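You operate a simulated robot arm through the tools that you are given. There is no shell and no other tool.

The job below is to be done with a simulated robot arm. You get a single attempt, and the scene is never put back.

Task
Give the small black roll 5 turns of film and stand it in cup 2.
Fine: knob at 6; stop it with the red button when the display shows 5; then film lever and power off.

The check looks at the end state, three seconds after you hand in, the way a careful person would. Anything else that was tipped, shoved, dropped, spilled or broken makes it a failure.

Robot
A 7-joint arm with a three-finger gripper, fixed in place. Base frame: the origin is at the foot of the arm, x ahead of it, y to its left, z up; the work surface is at about z = 930. Units: mm, degrees, N and s.
Its first joint turns from -166.0 to 166.0 degrees. Payload 2.69 kg.
The tool frame sits at the grasp point between the pads (the TCP): z along the fingers, y along the line on which they close. The tips reach 30 mm beyond it. Largest opening 128 mm; the body of the gripper starts 117 mm behind the TCP.
Orientation is that of the tool frame in the base frame, as a unit quaternion [w, x, y, z]. With the fingers straight down and closing along the base's y, the tool's x points along the base's -x, its y along +y and its z along -z.

Tools
- The arm moves only by the tool play_rows. Its argument "motion" is a list of rows, each an object of numbers (a shift or turn left out is 0, a gripper value left out holds the last): "tx", "ty", "tz": the shift along the tool's x, y, z in mm; "rx", "ry", "rz": the turn, a rotation vector about the tool's x, y, z in degrees; "gripper": the opening, from 0 (shut) to 1 (fully open). In form: [{"tx": .., "ty": .., "tz": .., "rx": .., "ry": .., "rz": .., "gripper": ..}, ...]. A call has 1 to 20 rows; each row shifts and turns the commanded pose from where the row before left it, along the tool's axes as they then stand. A row lasts 0.2 s, in which the tool goes at most 50 mm and 8.6 degrees; a call with a longer step from one row to the next is refused whole, and so is a gripper value outside its range. A pose out of reach is approached as far as the arm can. The call stops where the force on the tool passes 90 N (or 10 N more than at its start, if that is more) or the arm is blocked; 0.2 s more then pass. The fingers move at their own pace and stop on an object; they squeeze with about 40 N. The grip force told is the motor's: it shows also when the fingers shut on nothing. Time passes only in rows, and 0.2 s behind the last, so rows that do not move let the fingers close. The reply holds the time, the measured pose of the TCP, the force on the tool along the base axes, the opening and the grip force, in the units named above and with some noise, with the torque about the TCP (base axes, N m) and any sound that the robot's microphone picked up, and new pictures: "pictures" is both (left out), scene, wrist or none.
- Cameras (640 x 400 px; columns grow to the right, rows downward): "scene" is fixed at [50.3, -646.7, 1691.1]; the picture's right is [0.72, -0.69, 0.00], its down [-0.32, -0.34, -0.88] and it looks along [0.61, 0.64, -0.47] (base axes); focal length 320 px, centre (320, 200). "wrist" rides on the gripper at [58, 54, -131] in the tool frame; the picture's right is [-0.68, 0.74, 0.00], its down [-0.62, -0.57, -0.55] and it looks along [-0.40, -0.37, 0.84] (tool axes); focal length 234 px, centre (320, 200). There is no depth. A picture from a camera that has moved, and an enlarged one, comes with that camera's place and axes in the base frame and with its lens.
- move_column(by): slides the trunk up (or, below 0, down) by that many mm; the arm rides with it, the base frame stays. It gives what a move gives, with no picture.
- close_up(camera, box): a new picture of the part [left, top, right, bottom] of that camera's present view, enlarged. It takes no simulated time.
- sign_off(): hands the job in; it is judged then, once.

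Nothing tells you positions but the pictures and the camera data. Unless the task says otherwise, let go and move clear before handing in.

The tools are called after "Request:" by a JSON object that holds its "api" and its "payload". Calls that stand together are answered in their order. play_rows: Moves the arm, as the interface text tells. Its arguments: {"type":"object","properties":{"motion":{"type":"array","items":{"type":"object","properties":{"tx":{"type":"number"},"ty":{"type":"number"},"tz":{"type":"number"},"rx":{"type":"number"},"ry":{"type":"number"},"rz":{"type":"number"},"gripper":{"type":"number"}}}},"pictures":{"type":"string","enum":["both","scene","wrist","none"]}},"required":["motion"]} The other tools are called the same way: move_column (by) slides the trunk up or down; close_up (camera, box) takes an enlarged picture of a part of a camera's view; sign_off () hands the job in.

At the start:

```text
t: 0.0
tool_pos: [617.1, 172.3, 1373.6]
tcp_rot: [0.0, 0.0, 1.0, 0.0]
force: [-0.2, 0.1, 0.1]
wrist_torque: [0.0, 0.0, -0.03]
finger_gap: 127.7
gripper_force: 0.0
trunk travel left (down, up): [-150.0, 200.0]
```

scene: 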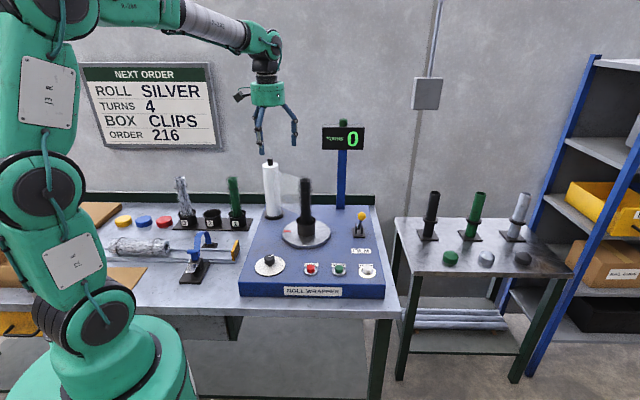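
wrist: 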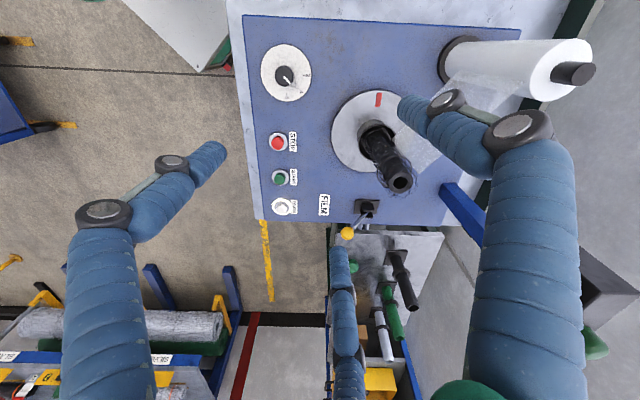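

I see a roll wrapper machine with a black roll already on its turntable, a cup rack behind on the left, and a side table with more rolls. I'll take close-ups before moving anything.

Request:
{"api": "close_up", "payload": {"camera": "scene", "box": [230, 170, 400, 305]}}

Request:
{"api": "close_up", "payload": {"camera": "scene", "box": [100, 160, 260, 290]}}

Request:
{"api": "close_up", "payload": {"camera": "scene", "box": [390, 170, 570, 290]}}

Request:
{"api": "close_up", "payload": {"camera": "wrist", "box": [230, 10, 480, 240]}}

Request:
{"api": "close_up", "payload": {"camera": "wrist", "box": [240, 20, 340, 110]}}

Request:
{"api": "close_up", "payload": {"camera": "wrist", "box": [250, 110, 390, 250]}}

```text
2.96 times, centred on (315, 238) of scene
camera zoom: at [50.3, -646.7, 1691.1], right [0.72, -0.69, 0.0], down [-0.32, -0.34, -0.88], along [0.61, 0.64, -0.47], focal length 947 px, centre (335, 89)
```

zoom: 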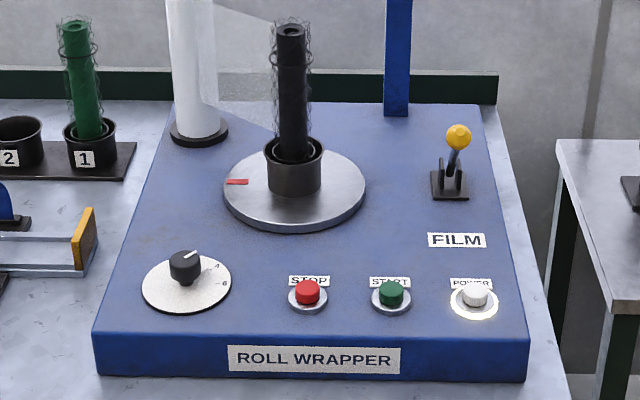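

```text
3.08 times, centred on (180, 225) of scene
camera zoom: at [50.3, -646.7, 1691.1], right [0.72, -0.69, 0.0], down [-0.32, -0.34, -0.88], along [0.61, 0.64, -0.47], focal length 983 px, centre (751, 123)
```

zoom: 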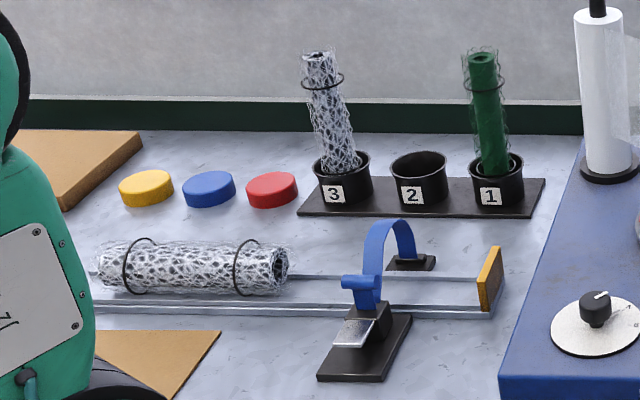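

```text
3.33 times, centred on (480, 230) of scene
camera zoom: at [50.3, -646.7, 1691.1], right [0.72, -0.69, 0.0], down [-0.32, -0.34, -0.88], along [0.61, 0.64, -0.47], focal length 1065 px, centre (-213, 100)
```

zoom: 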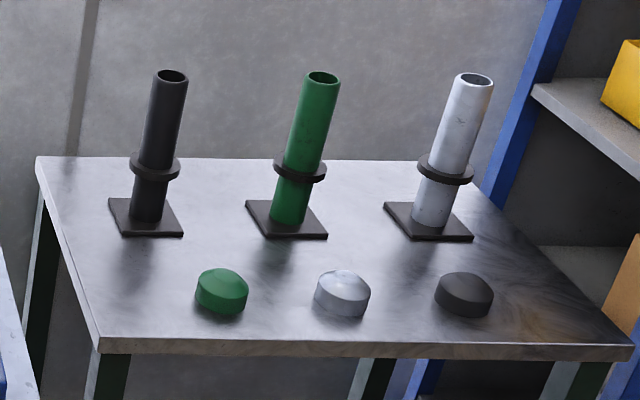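

```text
1.74 times, centred on (355, 125) of wrist
camera zoom: at [561.3, 226.8, 1502.6], right [0.68, 0.74, 0.0], down [0.62, -0.57, 0.55], along [0.4, -0.37, -0.84], focal length 407 px, centre (259, 330)
```

zoom: 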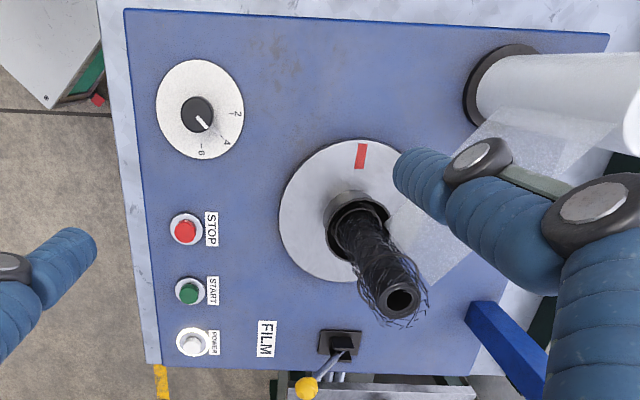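

```text
4.44 times, centred on (290, 65) of wrist
camera zoom: at [561.3, 226.8, 1502.6], right [0.68, 0.74, 0.0], down [0.62, -0.57, 0.55], along [0.4, -0.37, -0.84], focal length 1041 px, centre (453, 800)
```

zoom: 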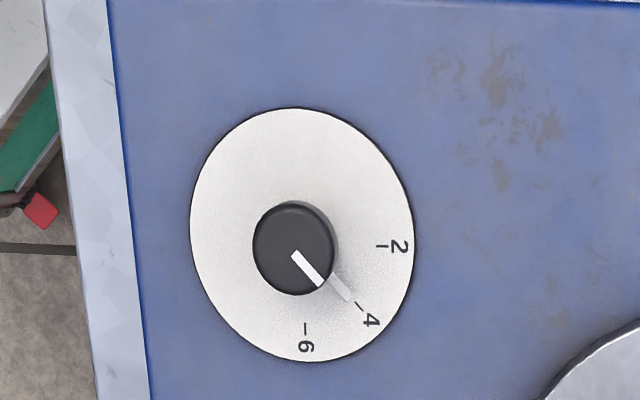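

```text
2.86 times, centred on (320, 180) of wrist
camera zoom: at [561.3, 226.8, 1502.6], right [0.68, 0.74, 0.0], down [0.62, -0.57, 0.55], along [0.4, -0.37, -0.84], focal length 669 px, centre (320, 257)
```

zoom: 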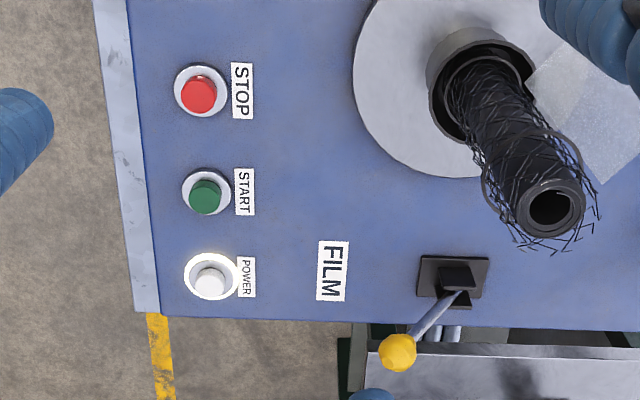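

I see the black roll already sitting in the turntable holder, with the knob near 4, the display at 0 and power on (ring lit). I'll look closer at the gripper, display and roll to calibrate the geometry.

Request:
{"api": "close_up", "payload": {"camera": "scene", "box": [220, 60, 320, 160]}}

Request:
{"api": "close_up", "payload": {"camera": "scene", "box": [250, 150, 350, 250]}}

Request:
{"api": "close_up", "payload": {"camera": "scene", "box": [240, 225, 390, 305]}}

Request:
{"api": "close_up", "payload": {"camera": "scene", "box": [165, 160, 265, 250]}}

Request:
{"api": "close_up", "payload": {"camera": "scene", "box": [60, 50, 230, 160]}}

```text
4.00 times, centred on (270, 110) of scene
camera zoom: at [50.3, -646.7, 1691.1], right [0.72, -0.69, 0.0], down [-0.32, -0.34, -0.88], along [0.61, 0.64, -0.47], focal length 1278 px, centre (520, 560)
```

zoom: 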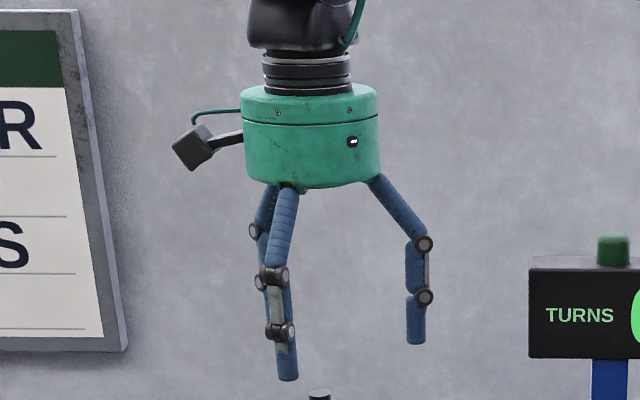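

```text
4.00 times, centred on (300, 200) of scene
camera zoom: at [50.3, -646.7, 1691.1], right [0.72, -0.69, 0.0], down [-0.32, -0.34, -0.88], along [0.61, 0.64, -0.47], focal length 1278 px, centre (400, 200)
```

zoom: 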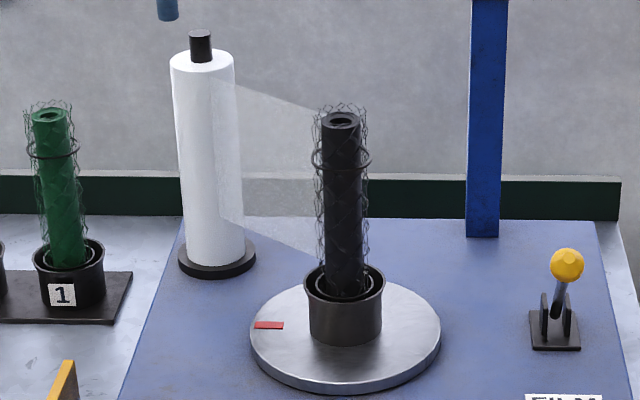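

```text
4.27 times, centred on (315, 265) of scene
camera zoom: at [50.3, -646.7, 1691.1], right [0.72, -0.69, 0.0], down [-0.32, -0.34, -0.88], along [0.61, 0.64, -0.47], focal length 1363 px, centre (341, -77)
```

zoom: 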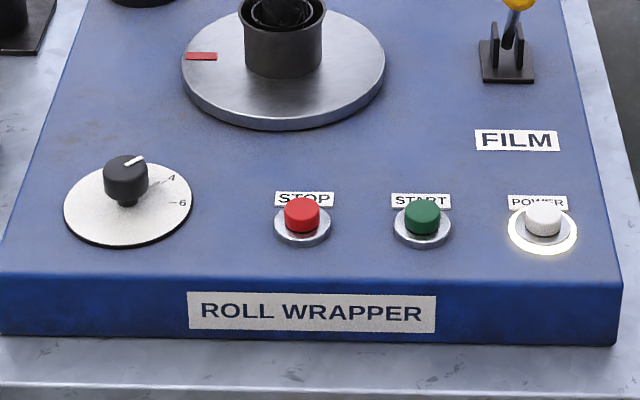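

```text
4.44 times, centred on (215, 205) of scene
camera zoom: at [50.3, -646.7, 1691.1], right [0.72, -0.69, 0.0], down [-0.32, -0.34, -0.88], along [0.61, 0.64, -0.47], focal length 1420 px, centre (787, 178)
```

zoom: 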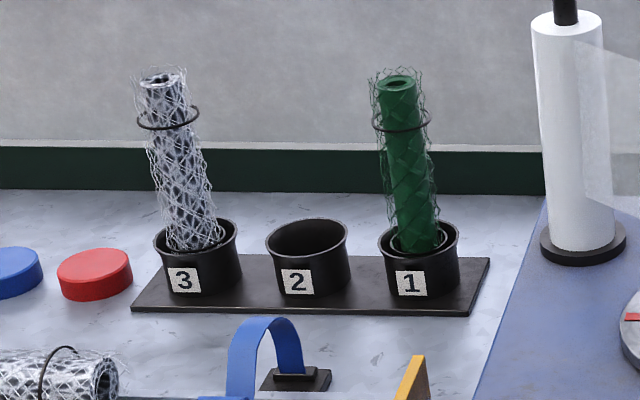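

```text
3.64 times, centred on (145, 105) of scene
camera zoom: at [50.3, -646.7, 1691.1], right [0.72, -0.69, 0.0], down [-0.32, -0.34, -0.88], along [0.61, 0.64, -0.47], focal length 1162 px, centre (956, 546)
```

zoom: 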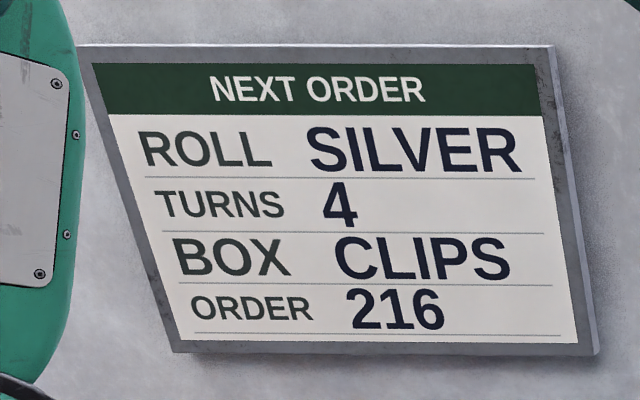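

I take the machine top to be near z≈945–990, with the red button around (637, 17) and the turntable near (767, 210); the black roll stands on it. Next I'll close the fingers and move above the front button row for a better look.

Request:
{"api": "play_rows", "payload": {"motion": [{"gripper": 0}, {"ty": -40}, {"ty": -40}, {"ty": -40}, {"ty": -35, "tx": -10}, {"tx": -10, "tz": 40}, {"tz": 40}, {"tz": 40}, {"tz": 40}, {"tz": 20}, {}]}}

```text
t: 2.4
tool_pos: [638.1, 17.5, 1194.0]
tcp_rot: [0.0, 0.0, 1.0, 0.0]
force: [-0.3, 0.3, -0.1]
wrist_torque: [0.01, 0.03, 0.01]
finger_gap: 2.1
gripper_force: 31.4
trunk travel left (down, up): [-150.0, 200.0]
camera wrist: at [580.7, 71.6, 1323.1], right [0.68, 0.74, 0.0], down [0.62, -0.57, 0.55], along [0.4, -0.37, -0.84], focal length 234 px, centre (320, 200)
```

scene: 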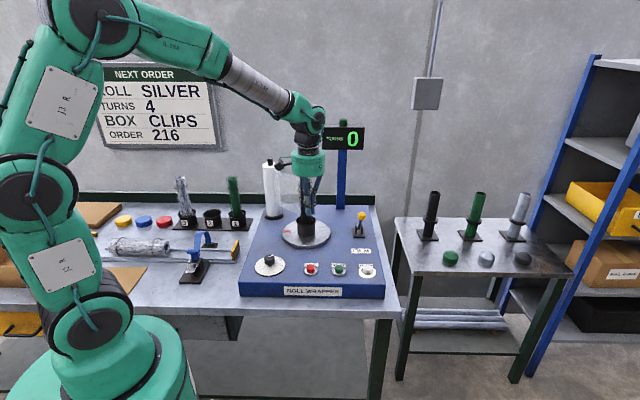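
wrist: 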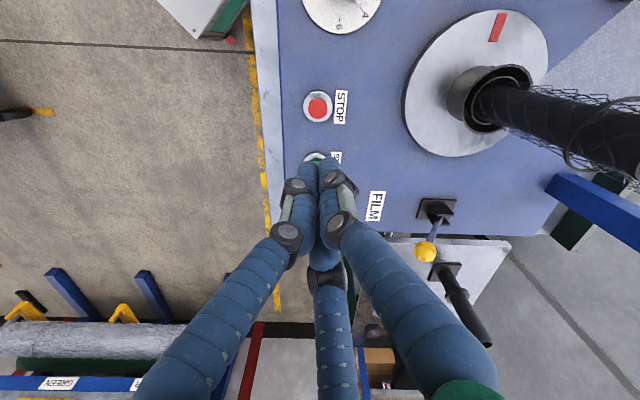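

The red button top now triangulates to about (634, 18, 942), and the machine is turned about 45° relative to the base, parallel to the scene camera's right. The knob is near (549, 142) pointing at 4, so I'll move above it with partly opened fingers.

Request:
{"api": "play_rows", "payload": {"motion": [{"tx": 30, "ty": 38, "gripper": 0.65}, {"tx": 30, "ty": 38}, {"tx": 29, "ty": 38}, {"ty": 10}, {}]}}

```text
t: 3.6
tool_pos: [549.4, 142.5, 1192.6]
tcp_rot: [0.0, 0.0, 1.0, 0.0]
force: [0.3, 0.1, 0.3]
wrist_torque: [0.0, -0.02, 0.01]
finger_gap: 83.2
gripper_force: 0.1
trunk travel left (down, up): [-150.0, 200.0]
camera wrist: at [492.7, 196.8, 1321.8], right [0.68, 0.74, 0.0], down [0.62, -0.57, 0.55], along [0.4, -0.37, -0.84], focal length 234 px, centre (320, 200)
```

scene: 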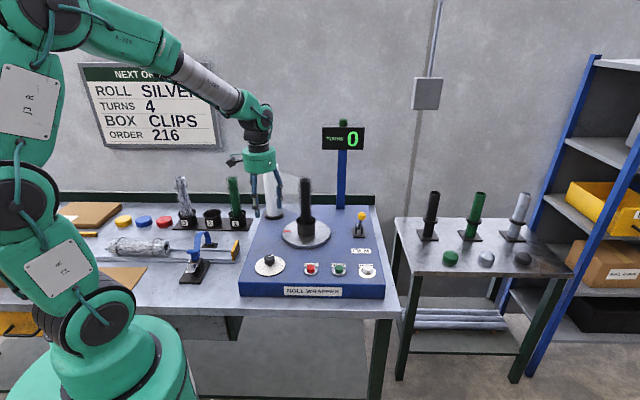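
wrist: 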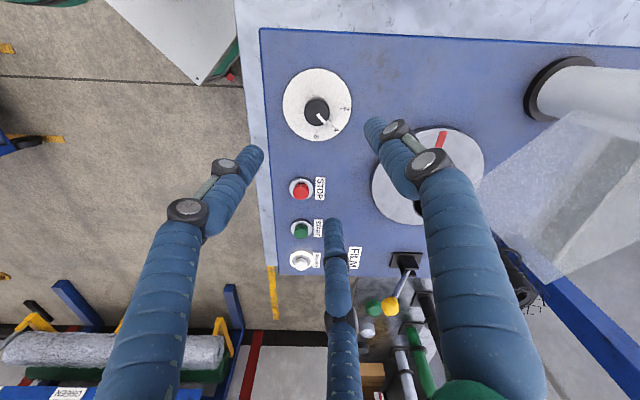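

The knob appears straight below the tool. I'll zoom to refine its centre and angle.

Request:
{"api": "close_up", "payload": {"camera": "wrist", "box": [270, 60, 370, 150]}}

Request:
{"api": "close_up", "payload": {"camera": "wrist", "box": [270, 160, 430, 310]}}

```text
4.44 times, centred on (320, 105) of wrist
camera zoom: at [492.7, 196.8, 1321.8], right [0.68, 0.74, 0.0], down [0.62, -0.57, 0.55], along [0.4, -0.37, -0.84], focal length 1041 px, centre (320, 622)
```

zoom: 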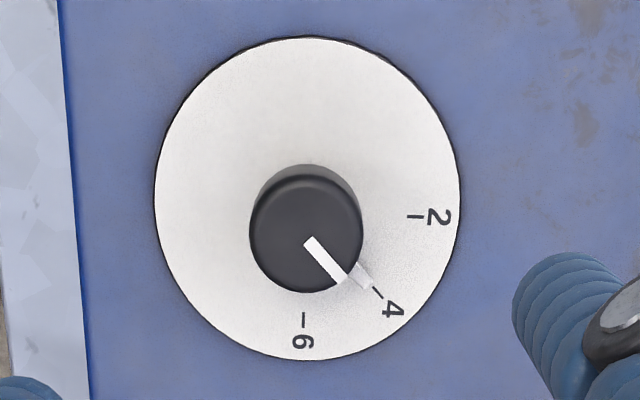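

```text
2.67 times, centred on (350, 235) of wrist
camera zoom: at [492.7, 196.8, 1321.8], right [0.68, 0.74, 0.0], down [0.62, -0.57, 0.55], along [0.4, -0.37, -0.84], focal length 624 px, centre (240, 107)
```

zoom: 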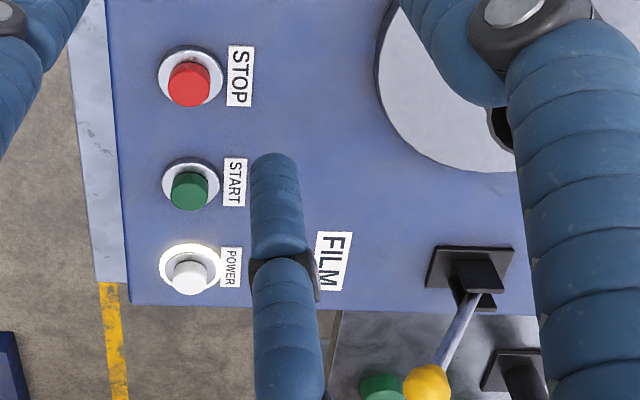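

I take the knob top at about (546.5, 141, 970). I'll descend around it, stopping with the tips about 20 mm above the dial, and look before gripping.

Request:
{"api": "play_rows", "payload": {"motion": [{"tx": 2.9, "ty": -1.2, "tz": 40}, {"tz": 40}, {"tz": 40}, {"tz": 40}, {"tz": 30}, {"tz": 17}, {}]}}

Request:
{"api": "close_up", "payload": {"camera": "scene", "box": [220, 190, 340, 290]}}

```text
t: 5.2
tool_pos: [545.1, 137.5, 984.3]
tcp_rot: [0.0, 0.0, 1.0, 0.0]
force: [0.3, 0.3, 0.1]
wrist_torque: [-0.02, 0.01, 0.0]
finger_gap: 83.4
gripper_force: 0.1
trunk travel left (down, up): [-150.0, 200.0]
camera wrist: at [489.0, 192.4, 1114.1], right [0.68, 0.74, 0.0], down [0.62, -0.57, 0.55], along [0.4, -0.37, -0.84], focal length 234 px, centre (320, 200)
```

scene: 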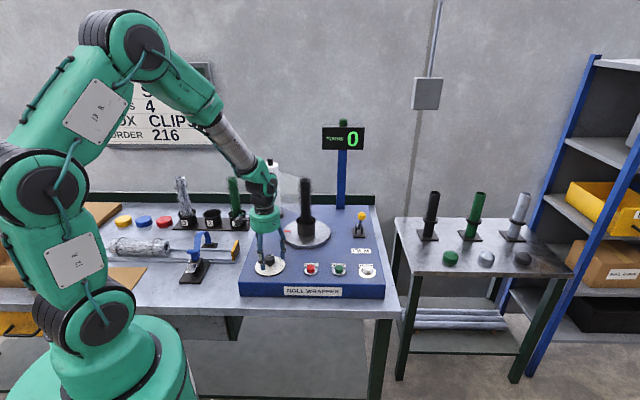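
wrist: 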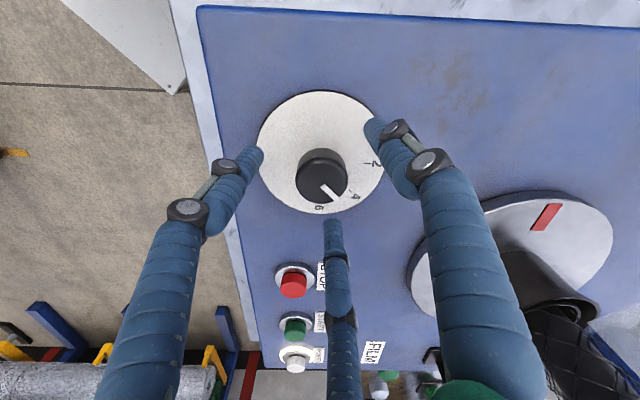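

```text
4.00 times, centred on (280, 240) of scene
camera zoom: at [50.3, -646.7, 1691.1], right [0.72, -0.69, 0.0], down [-0.32, -0.34, -0.88], along [0.61, 0.64, -0.47], focal length 1278 px, centre (480, 40)
```

zoom: 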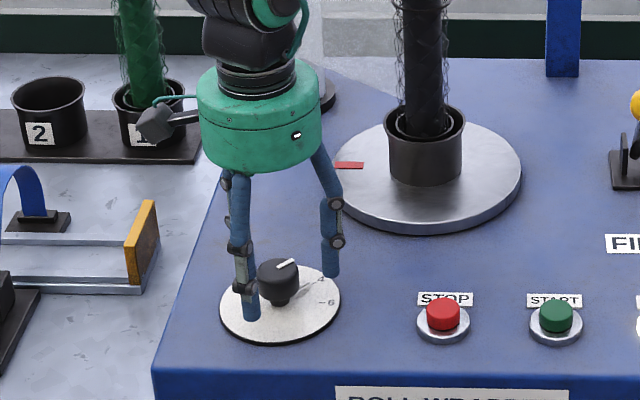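

The fingers straddle the knob well. I'll lower about 10 mm more and close on it.

Request:
{"api": "play_rows", "payload": {"motion": [{"ty": 3, "tx": -1, "tz": 12}, {}, {"gripper": 0.25}, {"gripper": 0.15}, {"gripper": 0}, {}, {}]}}

Request:
{"api": "close_up", "payload": {"camera": "wrist", "box": [240, 80, 400, 240]}}

Request:
{"api": "close_up", "payload": {"camera": "scene", "box": [220, 190, 340, 290]}}

```text
t: 6.8
tool_pos: [548.0, 140.0, 975.2]
tcp_rot: [0.0, 0.0, 1.0, 0.001]
force: [8.7, -14.4, -1.5]
wrist_torque: [-0.4, -0.28, 0.02]
finger_gap: 39.6
gripper_force: 40.6
trunk travel left (down, up): [-150.0, 200.0]
camera wrist: at [490.8, 195.5, 1102.9], right [0.68, 0.74, 0.0], down [0.62, -0.57, 0.55], along [0.4, -0.37, -0.84], focal length 234 px, centre (320, 200)
```

scene: 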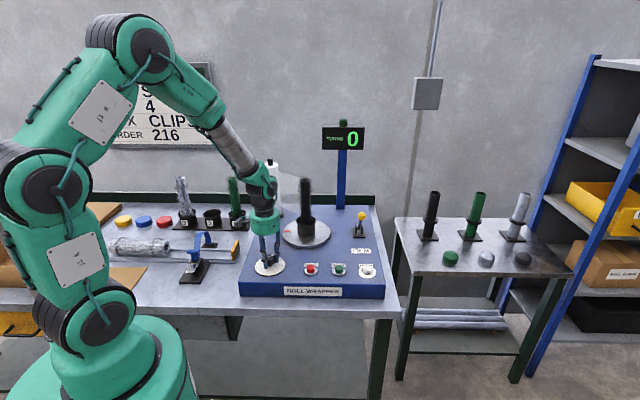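
wrist: 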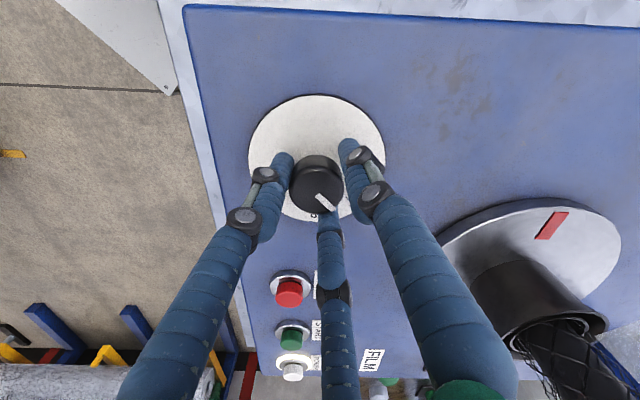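

```text
2.50 times, centred on (320, 160) of wrist
camera zoom: at [490.8, 195.5, 1102.9], right [0.68, 0.74, 0.0], down [0.62, -0.57, 0.55], along [0.4, -0.37, -0.84], focal length 585 px, centre (320, 300)
```

zoom: 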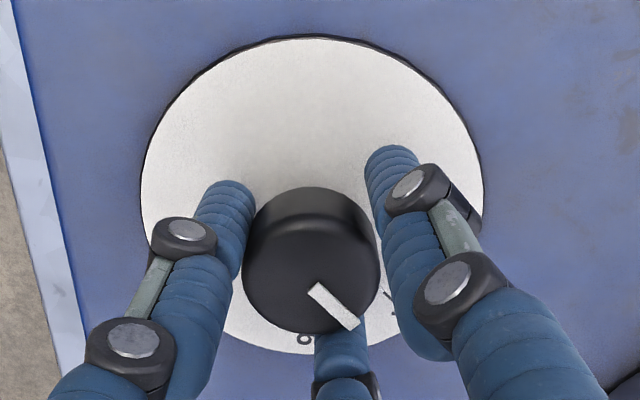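

```text
4.00 times, centred on (280, 240) of scene
camera zoom: at [50.3, -646.7, 1691.1], right [0.72, -0.69, 0.0], down [-0.32, -0.34, -0.88], along [0.61, 0.64, -0.47], focal length 1278 px, centre (480, 40)
```

zoom: 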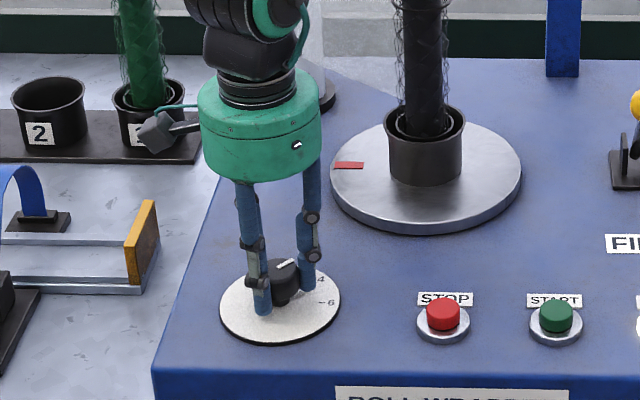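

The knob is held (39.6 mm gap) with a slight sideways load. I'll relieve it and then turn the knob clockwise from 4 toward 6.

Request:
{"api": "play_rows", "payload": {"motion": [{"tx": -1, "ty": -1.5}, {"rz": 7.5}, {"rz": 7.5}, {"rz": 7.5}, {"rz": 7.5}, {}]}}

Request:
{"api": "close_up", "payload": {"camera": "scene", "box": [230, 235, 300, 285]}}

Request:
{"api": "close_up", "payload": {"camera": "wrist", "box": [240, 80, 400, 240]}}

```text
t: 8.2
tool_pos: [549.7, 139.5, 972.6]
tcp_rot: [-0.001, 0.26, 0.966, 0.001]
force: [4.6, -23.9, -5.2]
wrist_torque: [-0.61, -0.13, 0.07]
finger_gap: 38.7
gripper_force: 40.0
trunk travel left (down, up): [-150.0, 200.0]
camera wrist: at [527.0, 216.3, 1103.0], right [0.95, 0.3, 0.0], down [0.25, -0.8, 0.55], along [0.16, -0.52, -0.84], focal length 234 px, centre (320, 200)
```

scene: 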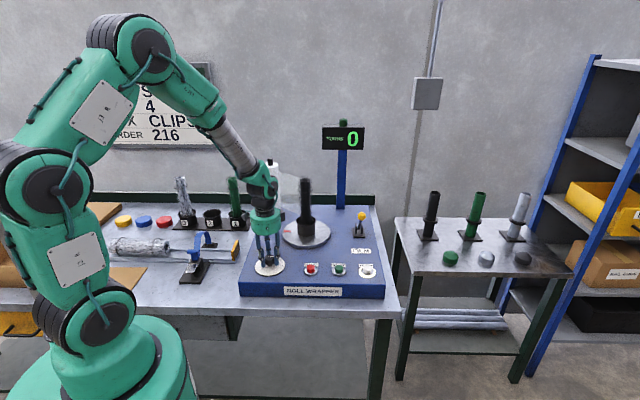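
wrist: 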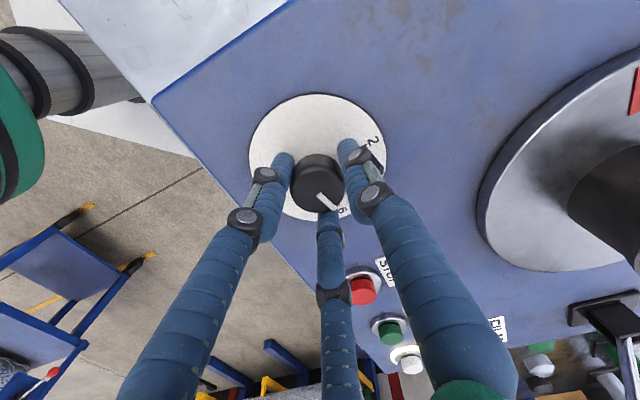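

```text
8.00 times, centred on (265, 260) of scene
camera zoom: at [50.3, -646.7, 1691.1], right [0.72, -0.69, 0.0], down [-0.32, -0.34, -0.88], along [0.61, 0.64, -0.47], focal length 2556 px, centre (760, -280)
```

zoom: 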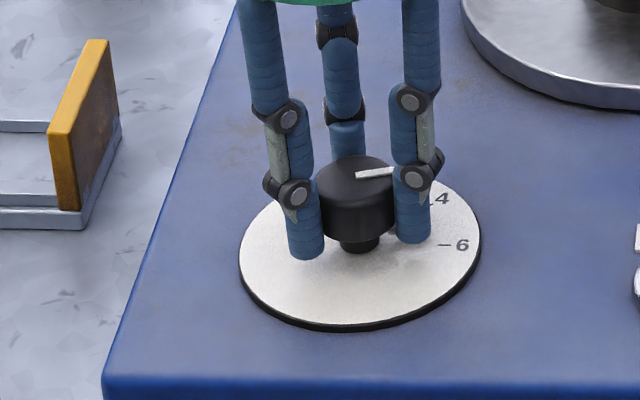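

```text
2.50 times, centred on (320, 160) of wrist
camera zoom: at [527.0, 216.3, 1103.0], right [0.95, 0.3, 0.0], down [0.25, -0.8, 0.55], along [0.16, -0.52, -0.84], focal length 585 px, centre (320, 300)
```

zoom: 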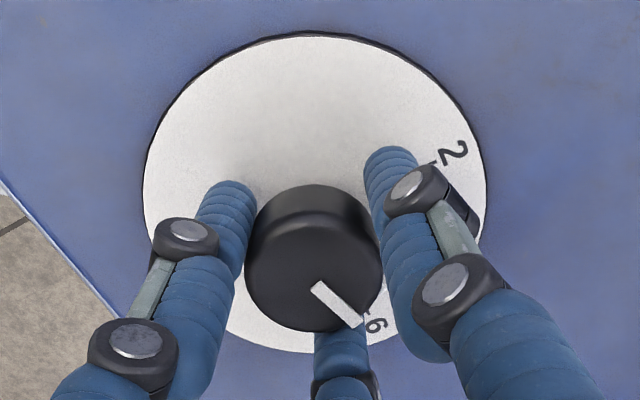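

The pointer followed the tool and is now at about -33° in the base frame, with mark 6 at about -44°. I'll turn about 11–12° more while easing the side load.

Request:
{"api": "play_rows", "payload": {"motion": [{"tx": -2.7, "ty": -0.7}, {"rz": 6}, {"rz": 5.5}, {}, {}]}}

Request:
{"api": "close_up", "payload": {"camera": "scene", "box": [230, 235, 300, 285]}}

Request:
{"api": "close_up", "payload": {"camera": "wrist", "box": [240, 80, 400, 240]}}

```text
t: 9.4
tool_pos: [550.0, 139.7, 973.8]
tcp_rot: [0.001, 0.354, 0.935, -0.001]
force: [-17.7, -5.1, -3.5]
wrist_torque: [-0.05, 0.45, -0.05]
finger_gap: 38.6
gripper_force: 40.4
trunk travel left (down, up): [-150.0, 200.0]
camera wrist: at [542.9, 219.2, 1103.0], right [0.99, 0.1, 0.0], down [0.09, -0.83, 0.55], along [0.06, -0.55, -0.84], focal length 234 px, centre (320, 200)
```

scene: 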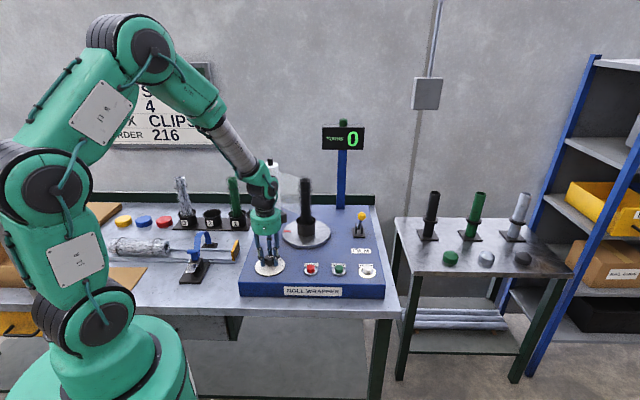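
wrist: 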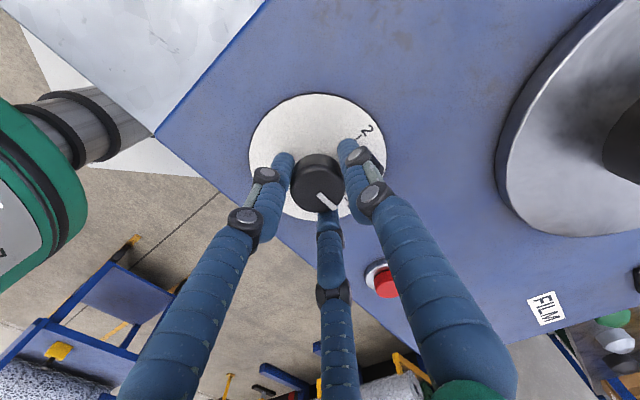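

```text
8.00 times, centred on (265, 260) of scene
camera zoom: at [50.3, -646.7, 1691.1], right [0.72, -0.69, 0.0], down [-0.32, -0.34, -0.88], along [0.61, 0.64, -0.47], focal length 2556 px, centre (760, -280)
```

zoom: 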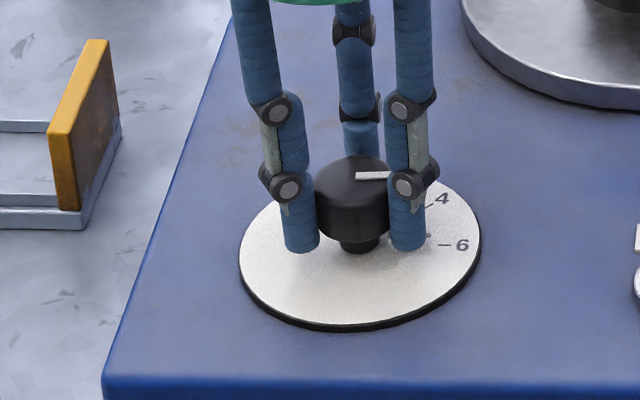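

```text
2.50 times, centred on (320, 160) of wrist
camera zoom: at [542.9, 219.2, 1103.0], right [0.99, 0.1, 0.0], down [0.09, -0.83, 0.55], along [0.06, -0.55, -0.84], focal length 585 px, centre (320, 300)
```

zoom: 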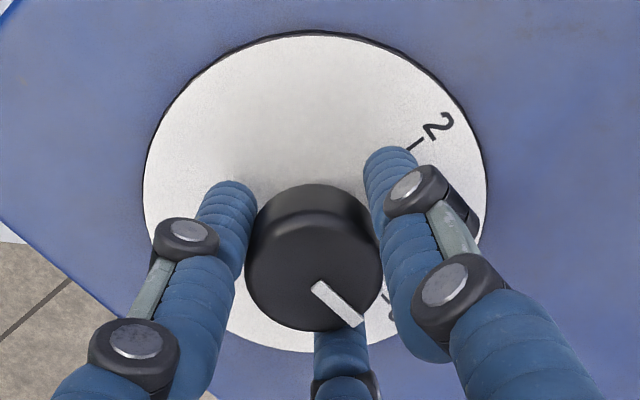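

The pointer now looks nearly in line with 6. I'll release, rise and check it.

Request:
{"api": "play_rows", "payload": {"motion": [{"gripper": 0.65}, {}, {"tz": -40}, {"tz": -40}, {"tz": -40}, {}]}}

Request:
{"api": "close_up", "payload": {"camera": "scene", "box": [230, 235, 300, 285]}}

Request:
{"api": "close_up", "payload": {"camera": "wrist", "box": [260, 80, 380, 200]}}

```text
t: 10.8
tool_pos: [549.2, 142.2, 1095.0]
tcp_rot: [0.0, 0.355, 0.935, 0.0]
force: [-0.5, -0.2, 0.5]
wrist_torque: [0.01, -0.07, -0.01]
finger_gap: 83.3
gripper_force: 0.0
trunk travel left (down, up): [-150.0, 200.0]
camera wrist: at [542.3, 221.2, 1223.8], right [0.99, 0.1, 0.0], down [0.09, -0.83, 0.55], along [0.06, -0.55, -0.84], focal length 234 px, centre (320, 200)
```

scene: 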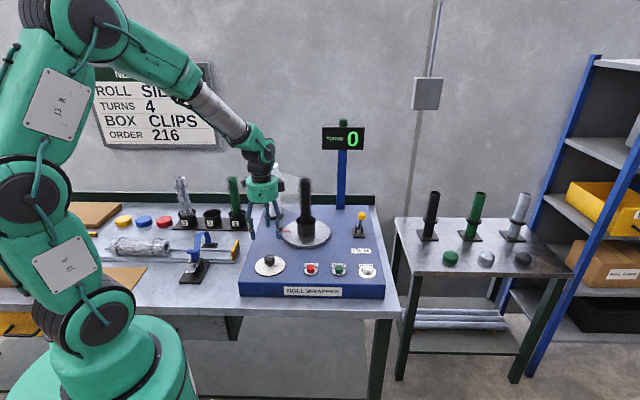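
wrist: 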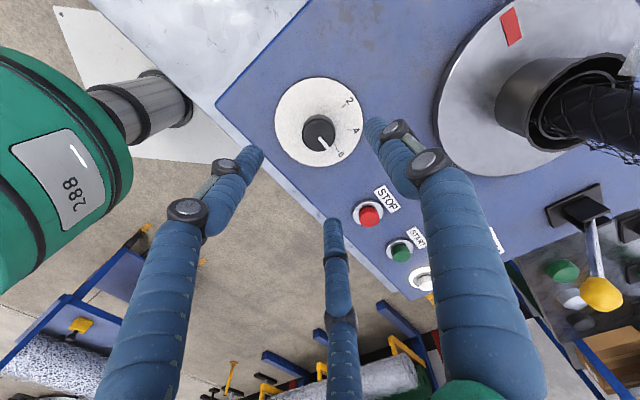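

```text
8.00 times, centred on (265, 260) of scene
camera zoom: at [50.3, -646.7, 1691.1], right [0.72, -0.69, 0.0], down [-0.32, -0.34, -0.88], along [0.61, 0.64, -0.47], focal length 2556 px, centre (760, -280)
```

zoom: 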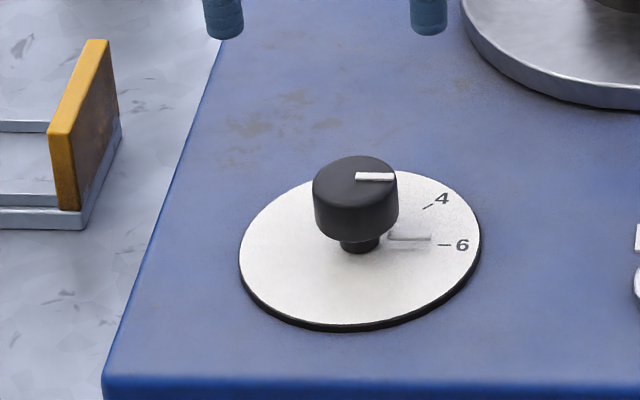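

```text
3.33 times, centred on (320, 140) of wrist
camera zoom: at [542.3, 221.2, 1223.8], right [0.99, 0.1, 0.0], down [0.09, -0.83, 0.55], along [0.06, -0.55, -0.84], focal length 781 px, centre (320, 400)
```

zoom: 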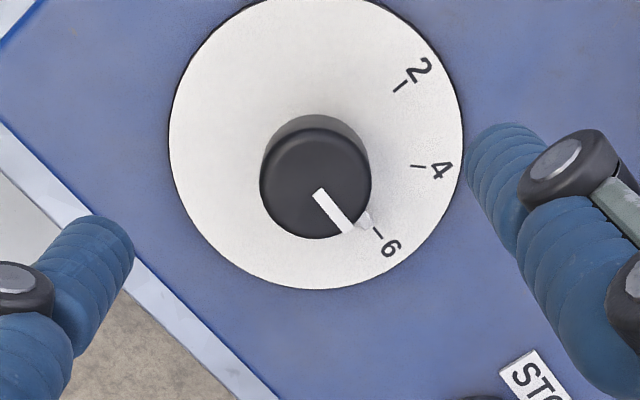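

The knob's low pointer sits close to mark 6. I'll zoom in more to judge the remaining error.

Request:
{"api": "close_up", "payload": {"camera": "wrist", "box": [295, 95, 355, 170]}}

Request:
{"api": "close_up", "payload": {"camera": "scene", "box": [252, 248, 292, 276]}}

```text
5.33 times, centred on (325, 132) of wrist
camera zoom: at [542.3, 221.2, 1223.8], right [0.99, 0.1, 0.0], down [0.09, -0.83, 0.55], along [0.06, -0.55, -0.84], focal length 1249 px, centre (293, 560)
```

zoom: 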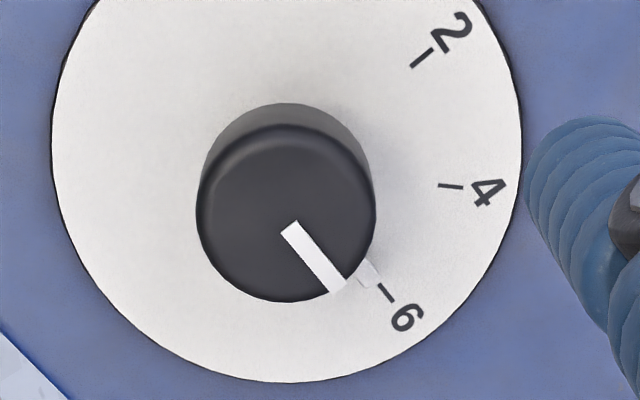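

```text
14.29 times, centred on (272, 262) of scene
camera zoom: at [50.3, -646.7, 1691.1], right [0.72, -0.69, 0.0], down [-0.32, -0.34, -0.88], along [0.61, 0.64, -0.47], focal length 4565 px, centre (1006, -686)
```

zoom: 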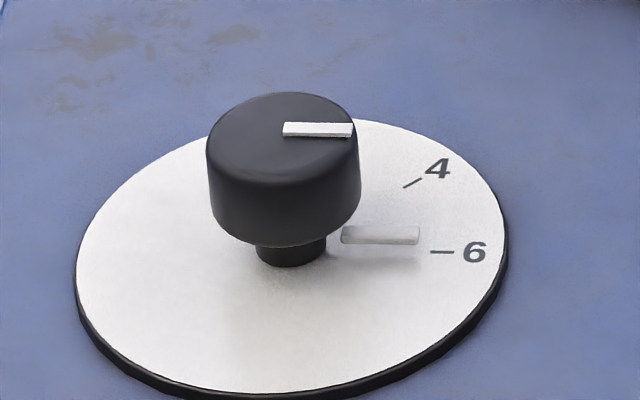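

The pointer lines up with 6. Next I'll close the fingers and move over the green START button, estimated at (703, -51, 944), to check alignment before pressing.

Request:
{"api": "play_rows", "payload": {"motion": [{"gripper": 0, "tx": -20, "ty": -4}, {"tx": -40, "ty": -7}, {"tx": -40, "ty": -7}, {"tx": -40, "ty": -7}, {"tx": -40, "ty": -7}, {"tx": -40, "ty": -7}, {"tx": -23.4, "ty": -3, "tz": 20}, {"tz": 35}, {}]}}

Request:
{"api": "close_up", "payload": {"camera": "wrist", "box": [240, 80, 400, 240]}}

Request:
{"api": "close_up", "payload": {"camera": "scene", "box": [290, 200, 390, 290]}}

```text
t: 12.8
tool_pos: [704.4, -53.3, 1036.1]
tcp_rot: [0.0, 0.355, 0.935, 0.0]
force: [0.4, 0.1, -0.2]
wrist_torque: [0.0, 0.03, 0.02]
finger_gap: 2.1
gripper_force: 31.3
trunk travel left (down, up): [-150.0, 200.0]
camera wrist: at [697.6, 25.9, 1166.1], right [0.99, 0.1, 0.0], down [0.09, -0.83, 0.55], along [0.06, -0.55, -0.84], focal length 234 px, centre (320, 200)
```

scene: 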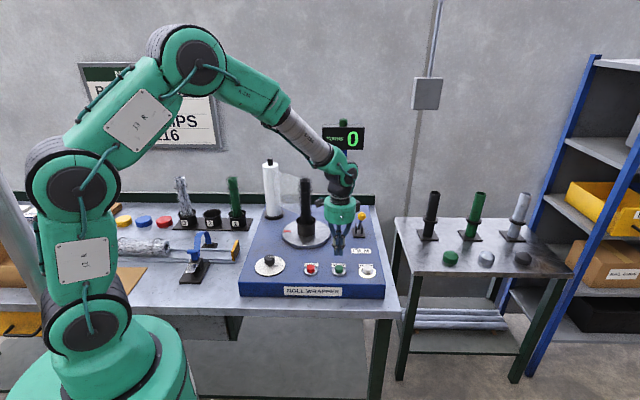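
wrist: 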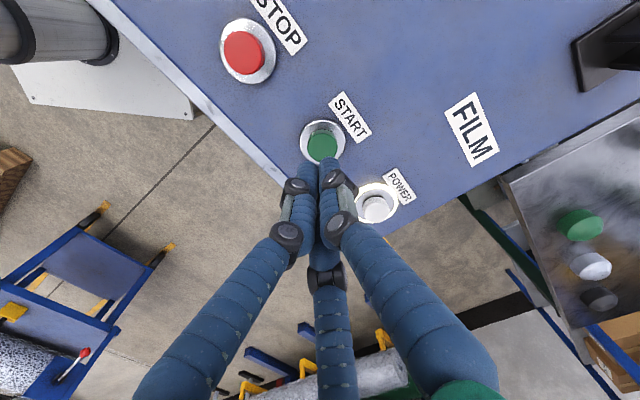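

```text
2.50 times, centred on (320, 160) of wrist
camera zoom: at [697.6, 25.9, 1166.1], right [0.99, 0.1, 0.0], down [0.09, -0.83, 0.55], along [0.06, -0.55, -0.84], focal length 585 px, centre (320, 300)
```

zoom: 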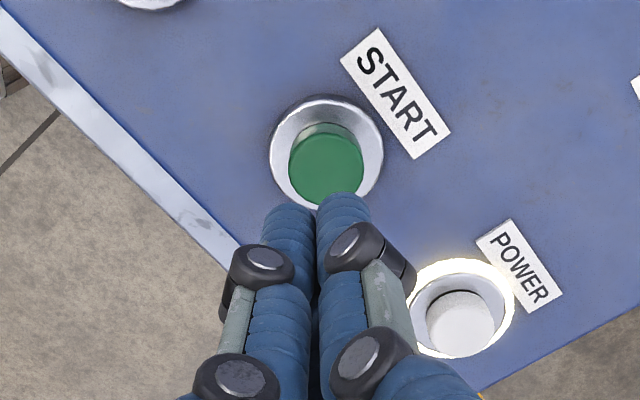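

```text
4.44 times, centred on (340, 245) of scene
camera zoom: at [50.3, -646.7, 1691.1], right [0.72, -0.69, 0.0], down [-0.32, -0.34, -0.88], along [0.61, 0.64, -0.47], focal length 1420 px, centre (231, 0)
```

zoom: 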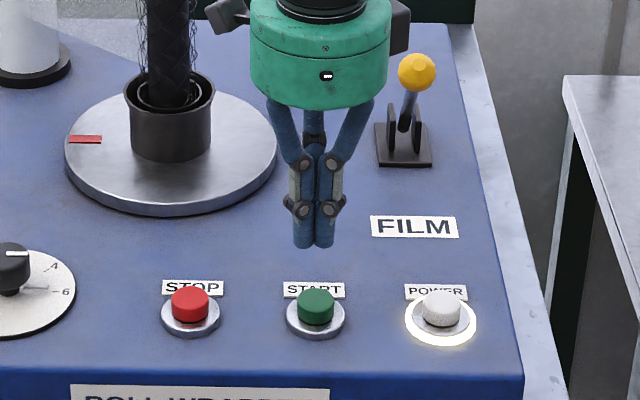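

START appears about 4 mm to the machine's right of the tool axis. I'll correct that and lower to just above the button.

Request:
{"api": "play_rows", "payload": {"motion": [{"tx": -4.5, "ty": 1.5, "tz": 20}, {"tz": 18}, {}]}}

Request:
{"api": "close_up", "payload": {"camera": "wrist", "box": [240, 80, 400, 240]}}

Request:
{"api": "close_up", "payload": {"camera": "scene", "box": [300, 210, 380, 290]}}

```text
t: 13.6
tool_pos: [709.2, -55.7, 999.9]
tcp_rot: [-0.001, 0.355, 0.935, 0.0]
force: [-0.3, -0.1, 0.1]
wrist_torque: [0.0, 0.01, -0.02]
finger_gap: 1.9
gripper_force: 31.2
trunk travel left (down, up): [-150.0, 200.0]
camera wrist: at [702.5, 24.0, 1129.4], right [0.99, 0.1, 0.0], down [0.09, -0.83, 0.55], along [0.06, -0.55, -0.84], focal length 234 px, centre (320, 200)
```

scene: 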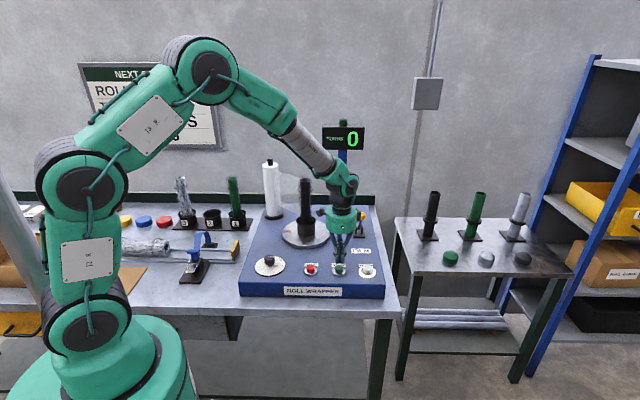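
wrist: 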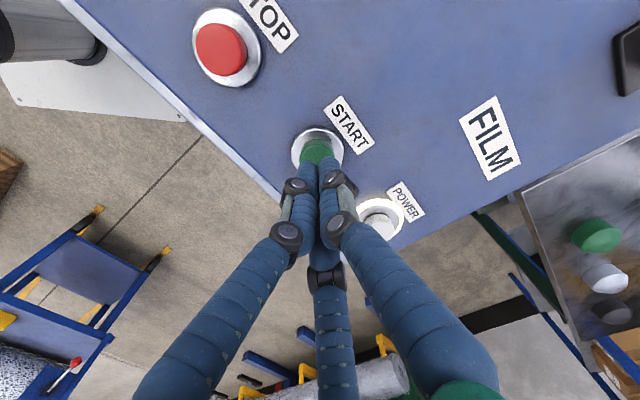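

```text
2.50 times, centred on (320, 160) of wrist
camera zoom: at [702.5, 24.0, 1129.4], right [0.99, 0.1, 0.0], down [0.09, -0.83, 0.55], along [0.06, -0.55, -0.84], focal length 585 px, centre (320, 300)
```

zoom: 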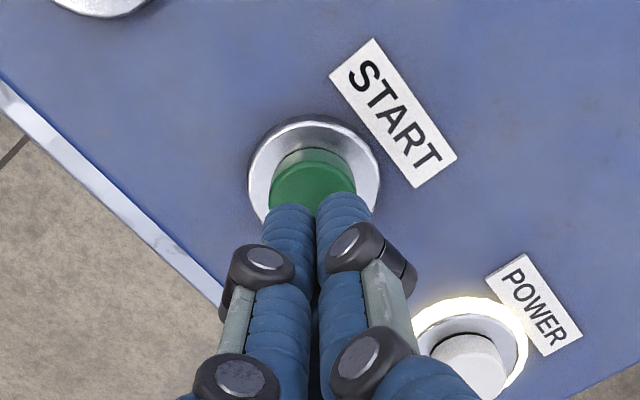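

```text
5.00 times, centred on (340, 250) of scene
camera zoom: at [50.3, -646.7, 1691.1], right [0.72, -0.69, 0.0], down [-0.32, -0.34, -0.88], along [0.61, 0.64, -0.47], focal length 1598 px, centre (220, -50)
```

zoom: 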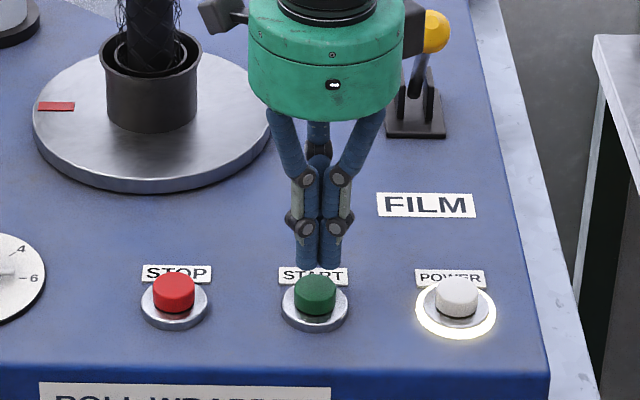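

The closed tips are right over START, about 20 mm above it. I'll press down in small steps.

Request:
{"api": "play_rows", "payload": {"motion": [{"tz": 10}, {"tz": 5}, {"tz": 4}, {"tz": 3}], "pictures": "scene"}}

```text
t: 14.6
tool_pos: [710.1, -54.0, 979.0]
tcp_rot: [-0.001, 0.355, 0.935, 0.0]
force: [0.4, 0.2, -0.1]
wrist_torque: [-0.04, -0.02, -0.02]
finger_gap: 2.1
gripper_force: 31.4
trunk travel left (down, up): [-150.0, 200.0]
```

scene: 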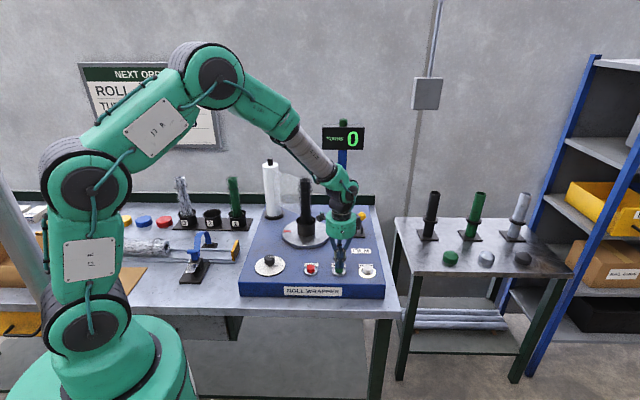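

No contact yet. I continue down in small steps.

Request:
{"api": "play_rows", "payload": {"motion": [{"tz": 2}, {"tz": 2}, {"tz": 2}], "pictures": "scene"}}

```text
t: 15.4
tool_pos: [710.5, -54.8, 973.3]
tcp_rot: [0.0, 0.355, 0.935, -0.001]
force: [1.7, -1.2, 3.9]
wrist_torque: [0.0, -0.02, 0.04]
finger_gap: 2.2
gripper_force: 31.2
trunk travel left (down, up): [-150.0, 200.0]
heard: click
```

scene: 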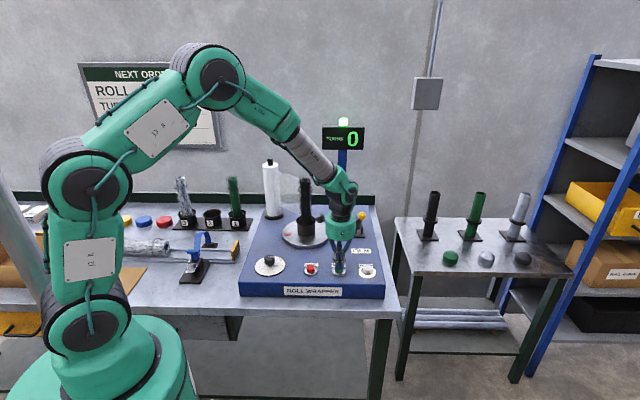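

START clicked and the lamp is lit, so the machine is running. I'll move over to hover above STOP.

Request:
{"api": "play_rows", "payload": {"motion": [{"tz": -25}, {"tx": 34, "ty": 1.9}, {"tx": 34, "ty": 1.9}, {"tx": 33, "ty": 1.9}, {"tz": 5}]}}

Request:
{"api": "close_up", "payload": {"camera": "scene", "box": [260, 110, 390, 290]}}

Request:
{"api": "close_up", "payload": {"camera": "wrist", "box": [240, 80, 400, 240]}}

```text
t: 16.6
tool_pos: [635.9, 17.7, 993.7]
tcp_rot: [0.0, 0.354, 0.935, 0.0]
force: [-0.5, 0.5, 0.4]
wrist_torque: [0.0, -0.05, -0.04]
finger_gap: 1.9
gripper_force: 31.2
trunk travel left (down, up): [-150.0, 200.0]
camera wrist: at [629.9, 96.9, 1123.1], right [0.99, 0.1, 0.0], down [0.09, -0.83, 0.55], along [0.06, -0.55, -0.84], focal length 234 px, centre (320, 200)
```

scene: 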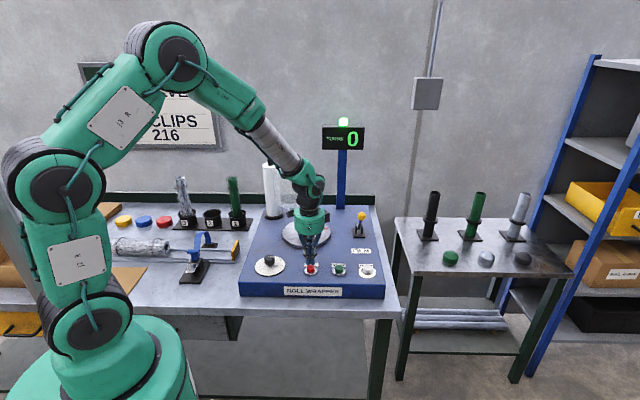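
wrist: 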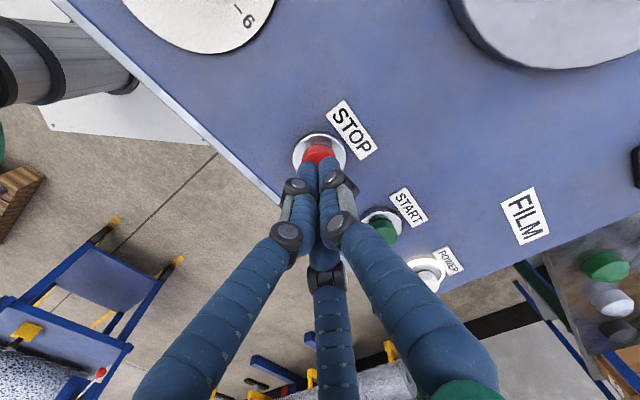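

```text
2.22 times, centred on (325, 200) of scene
camera zoom: at [50.3, -646.7, 1691.1], right [0.72, -0.69, 0.0], down [-0.32, -0.34, -0.88], along [0.61, 0.64, -0.47], focal length 710 px, centre (309, 200)
```

zoom: 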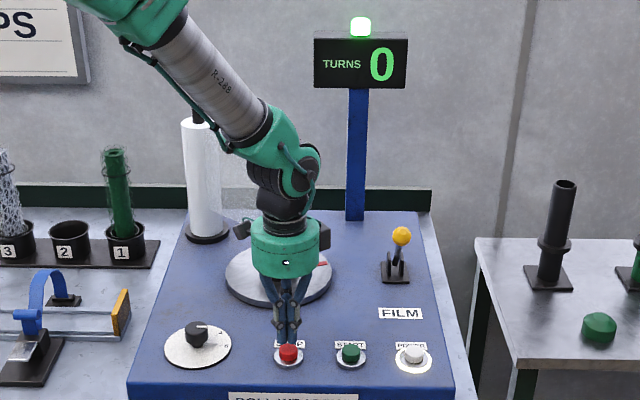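

```text
2.50 times, centred on (320, 160) of wrist
camera zoom: at [629.9, 96.9, 1123.1], right [0.99, 0.1, 0.0], down [0.09, -0.83, 0.55], along [0.06, -0.55, -0.84], focal length 585 px, centre (320, 300)
```

zoom: 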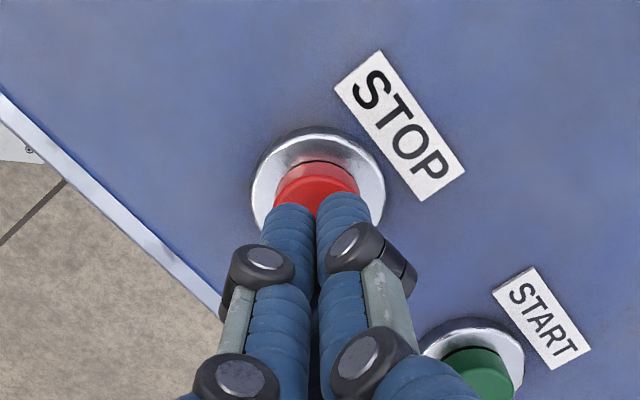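

The turntable is turning (marker about half a turn after roughly 1.4 s), and the tips are centred over STOP. I'll lower to a close hover and wait.

Request:
{"api": "play_rows", "payload": {"motion": [{"tz": 10}, {"tz": 2}], "pictures": "scene"}}

Request:
{"api": "close_up", "payload": {"camera": "scene", "box": [260, 110, 390, 290]}}

```text
t: 17.2
tool_pos: [637.7, 16.8, 981.4]
tcp_rot: [0.0, 0.354, 0.935, -0.001]
force: [-0.5, 0.4, 0.0]
wrist_torque: [0.03, -0.01, -0.01]
finger_gap: 2.3
gripper_force: 31.4
trunk travel left (down, up): [-150.0, 200.0]
```

scene: 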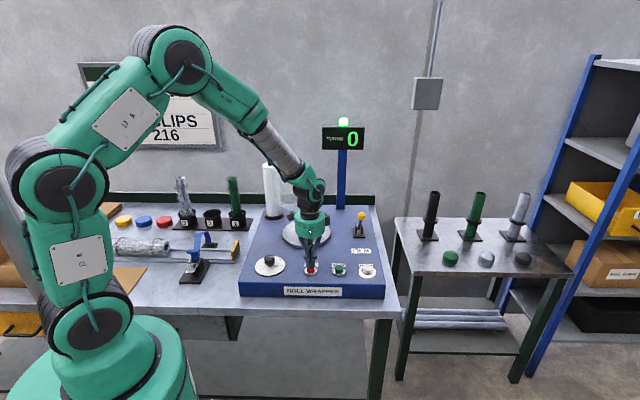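

```text
2.22 times, centred on (325, 200) of scene
camera zoom: at [50.3, -646.7, 1691.1], right [0.72, -0.69, 0.0], down [-0.32, -0.34, -0.88], along [0.61, 0.64, -0.47], focal length 710 px, centre (309, 200)
```

zoom: 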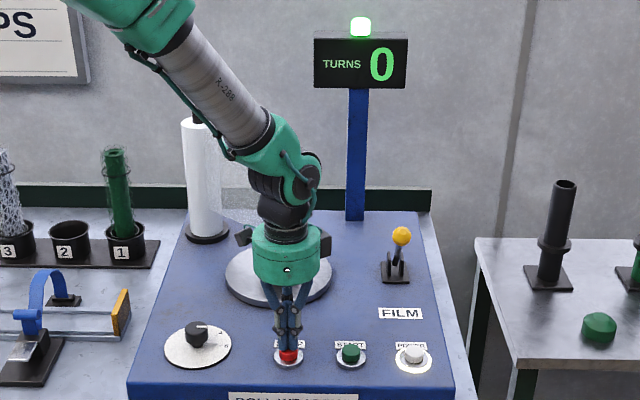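

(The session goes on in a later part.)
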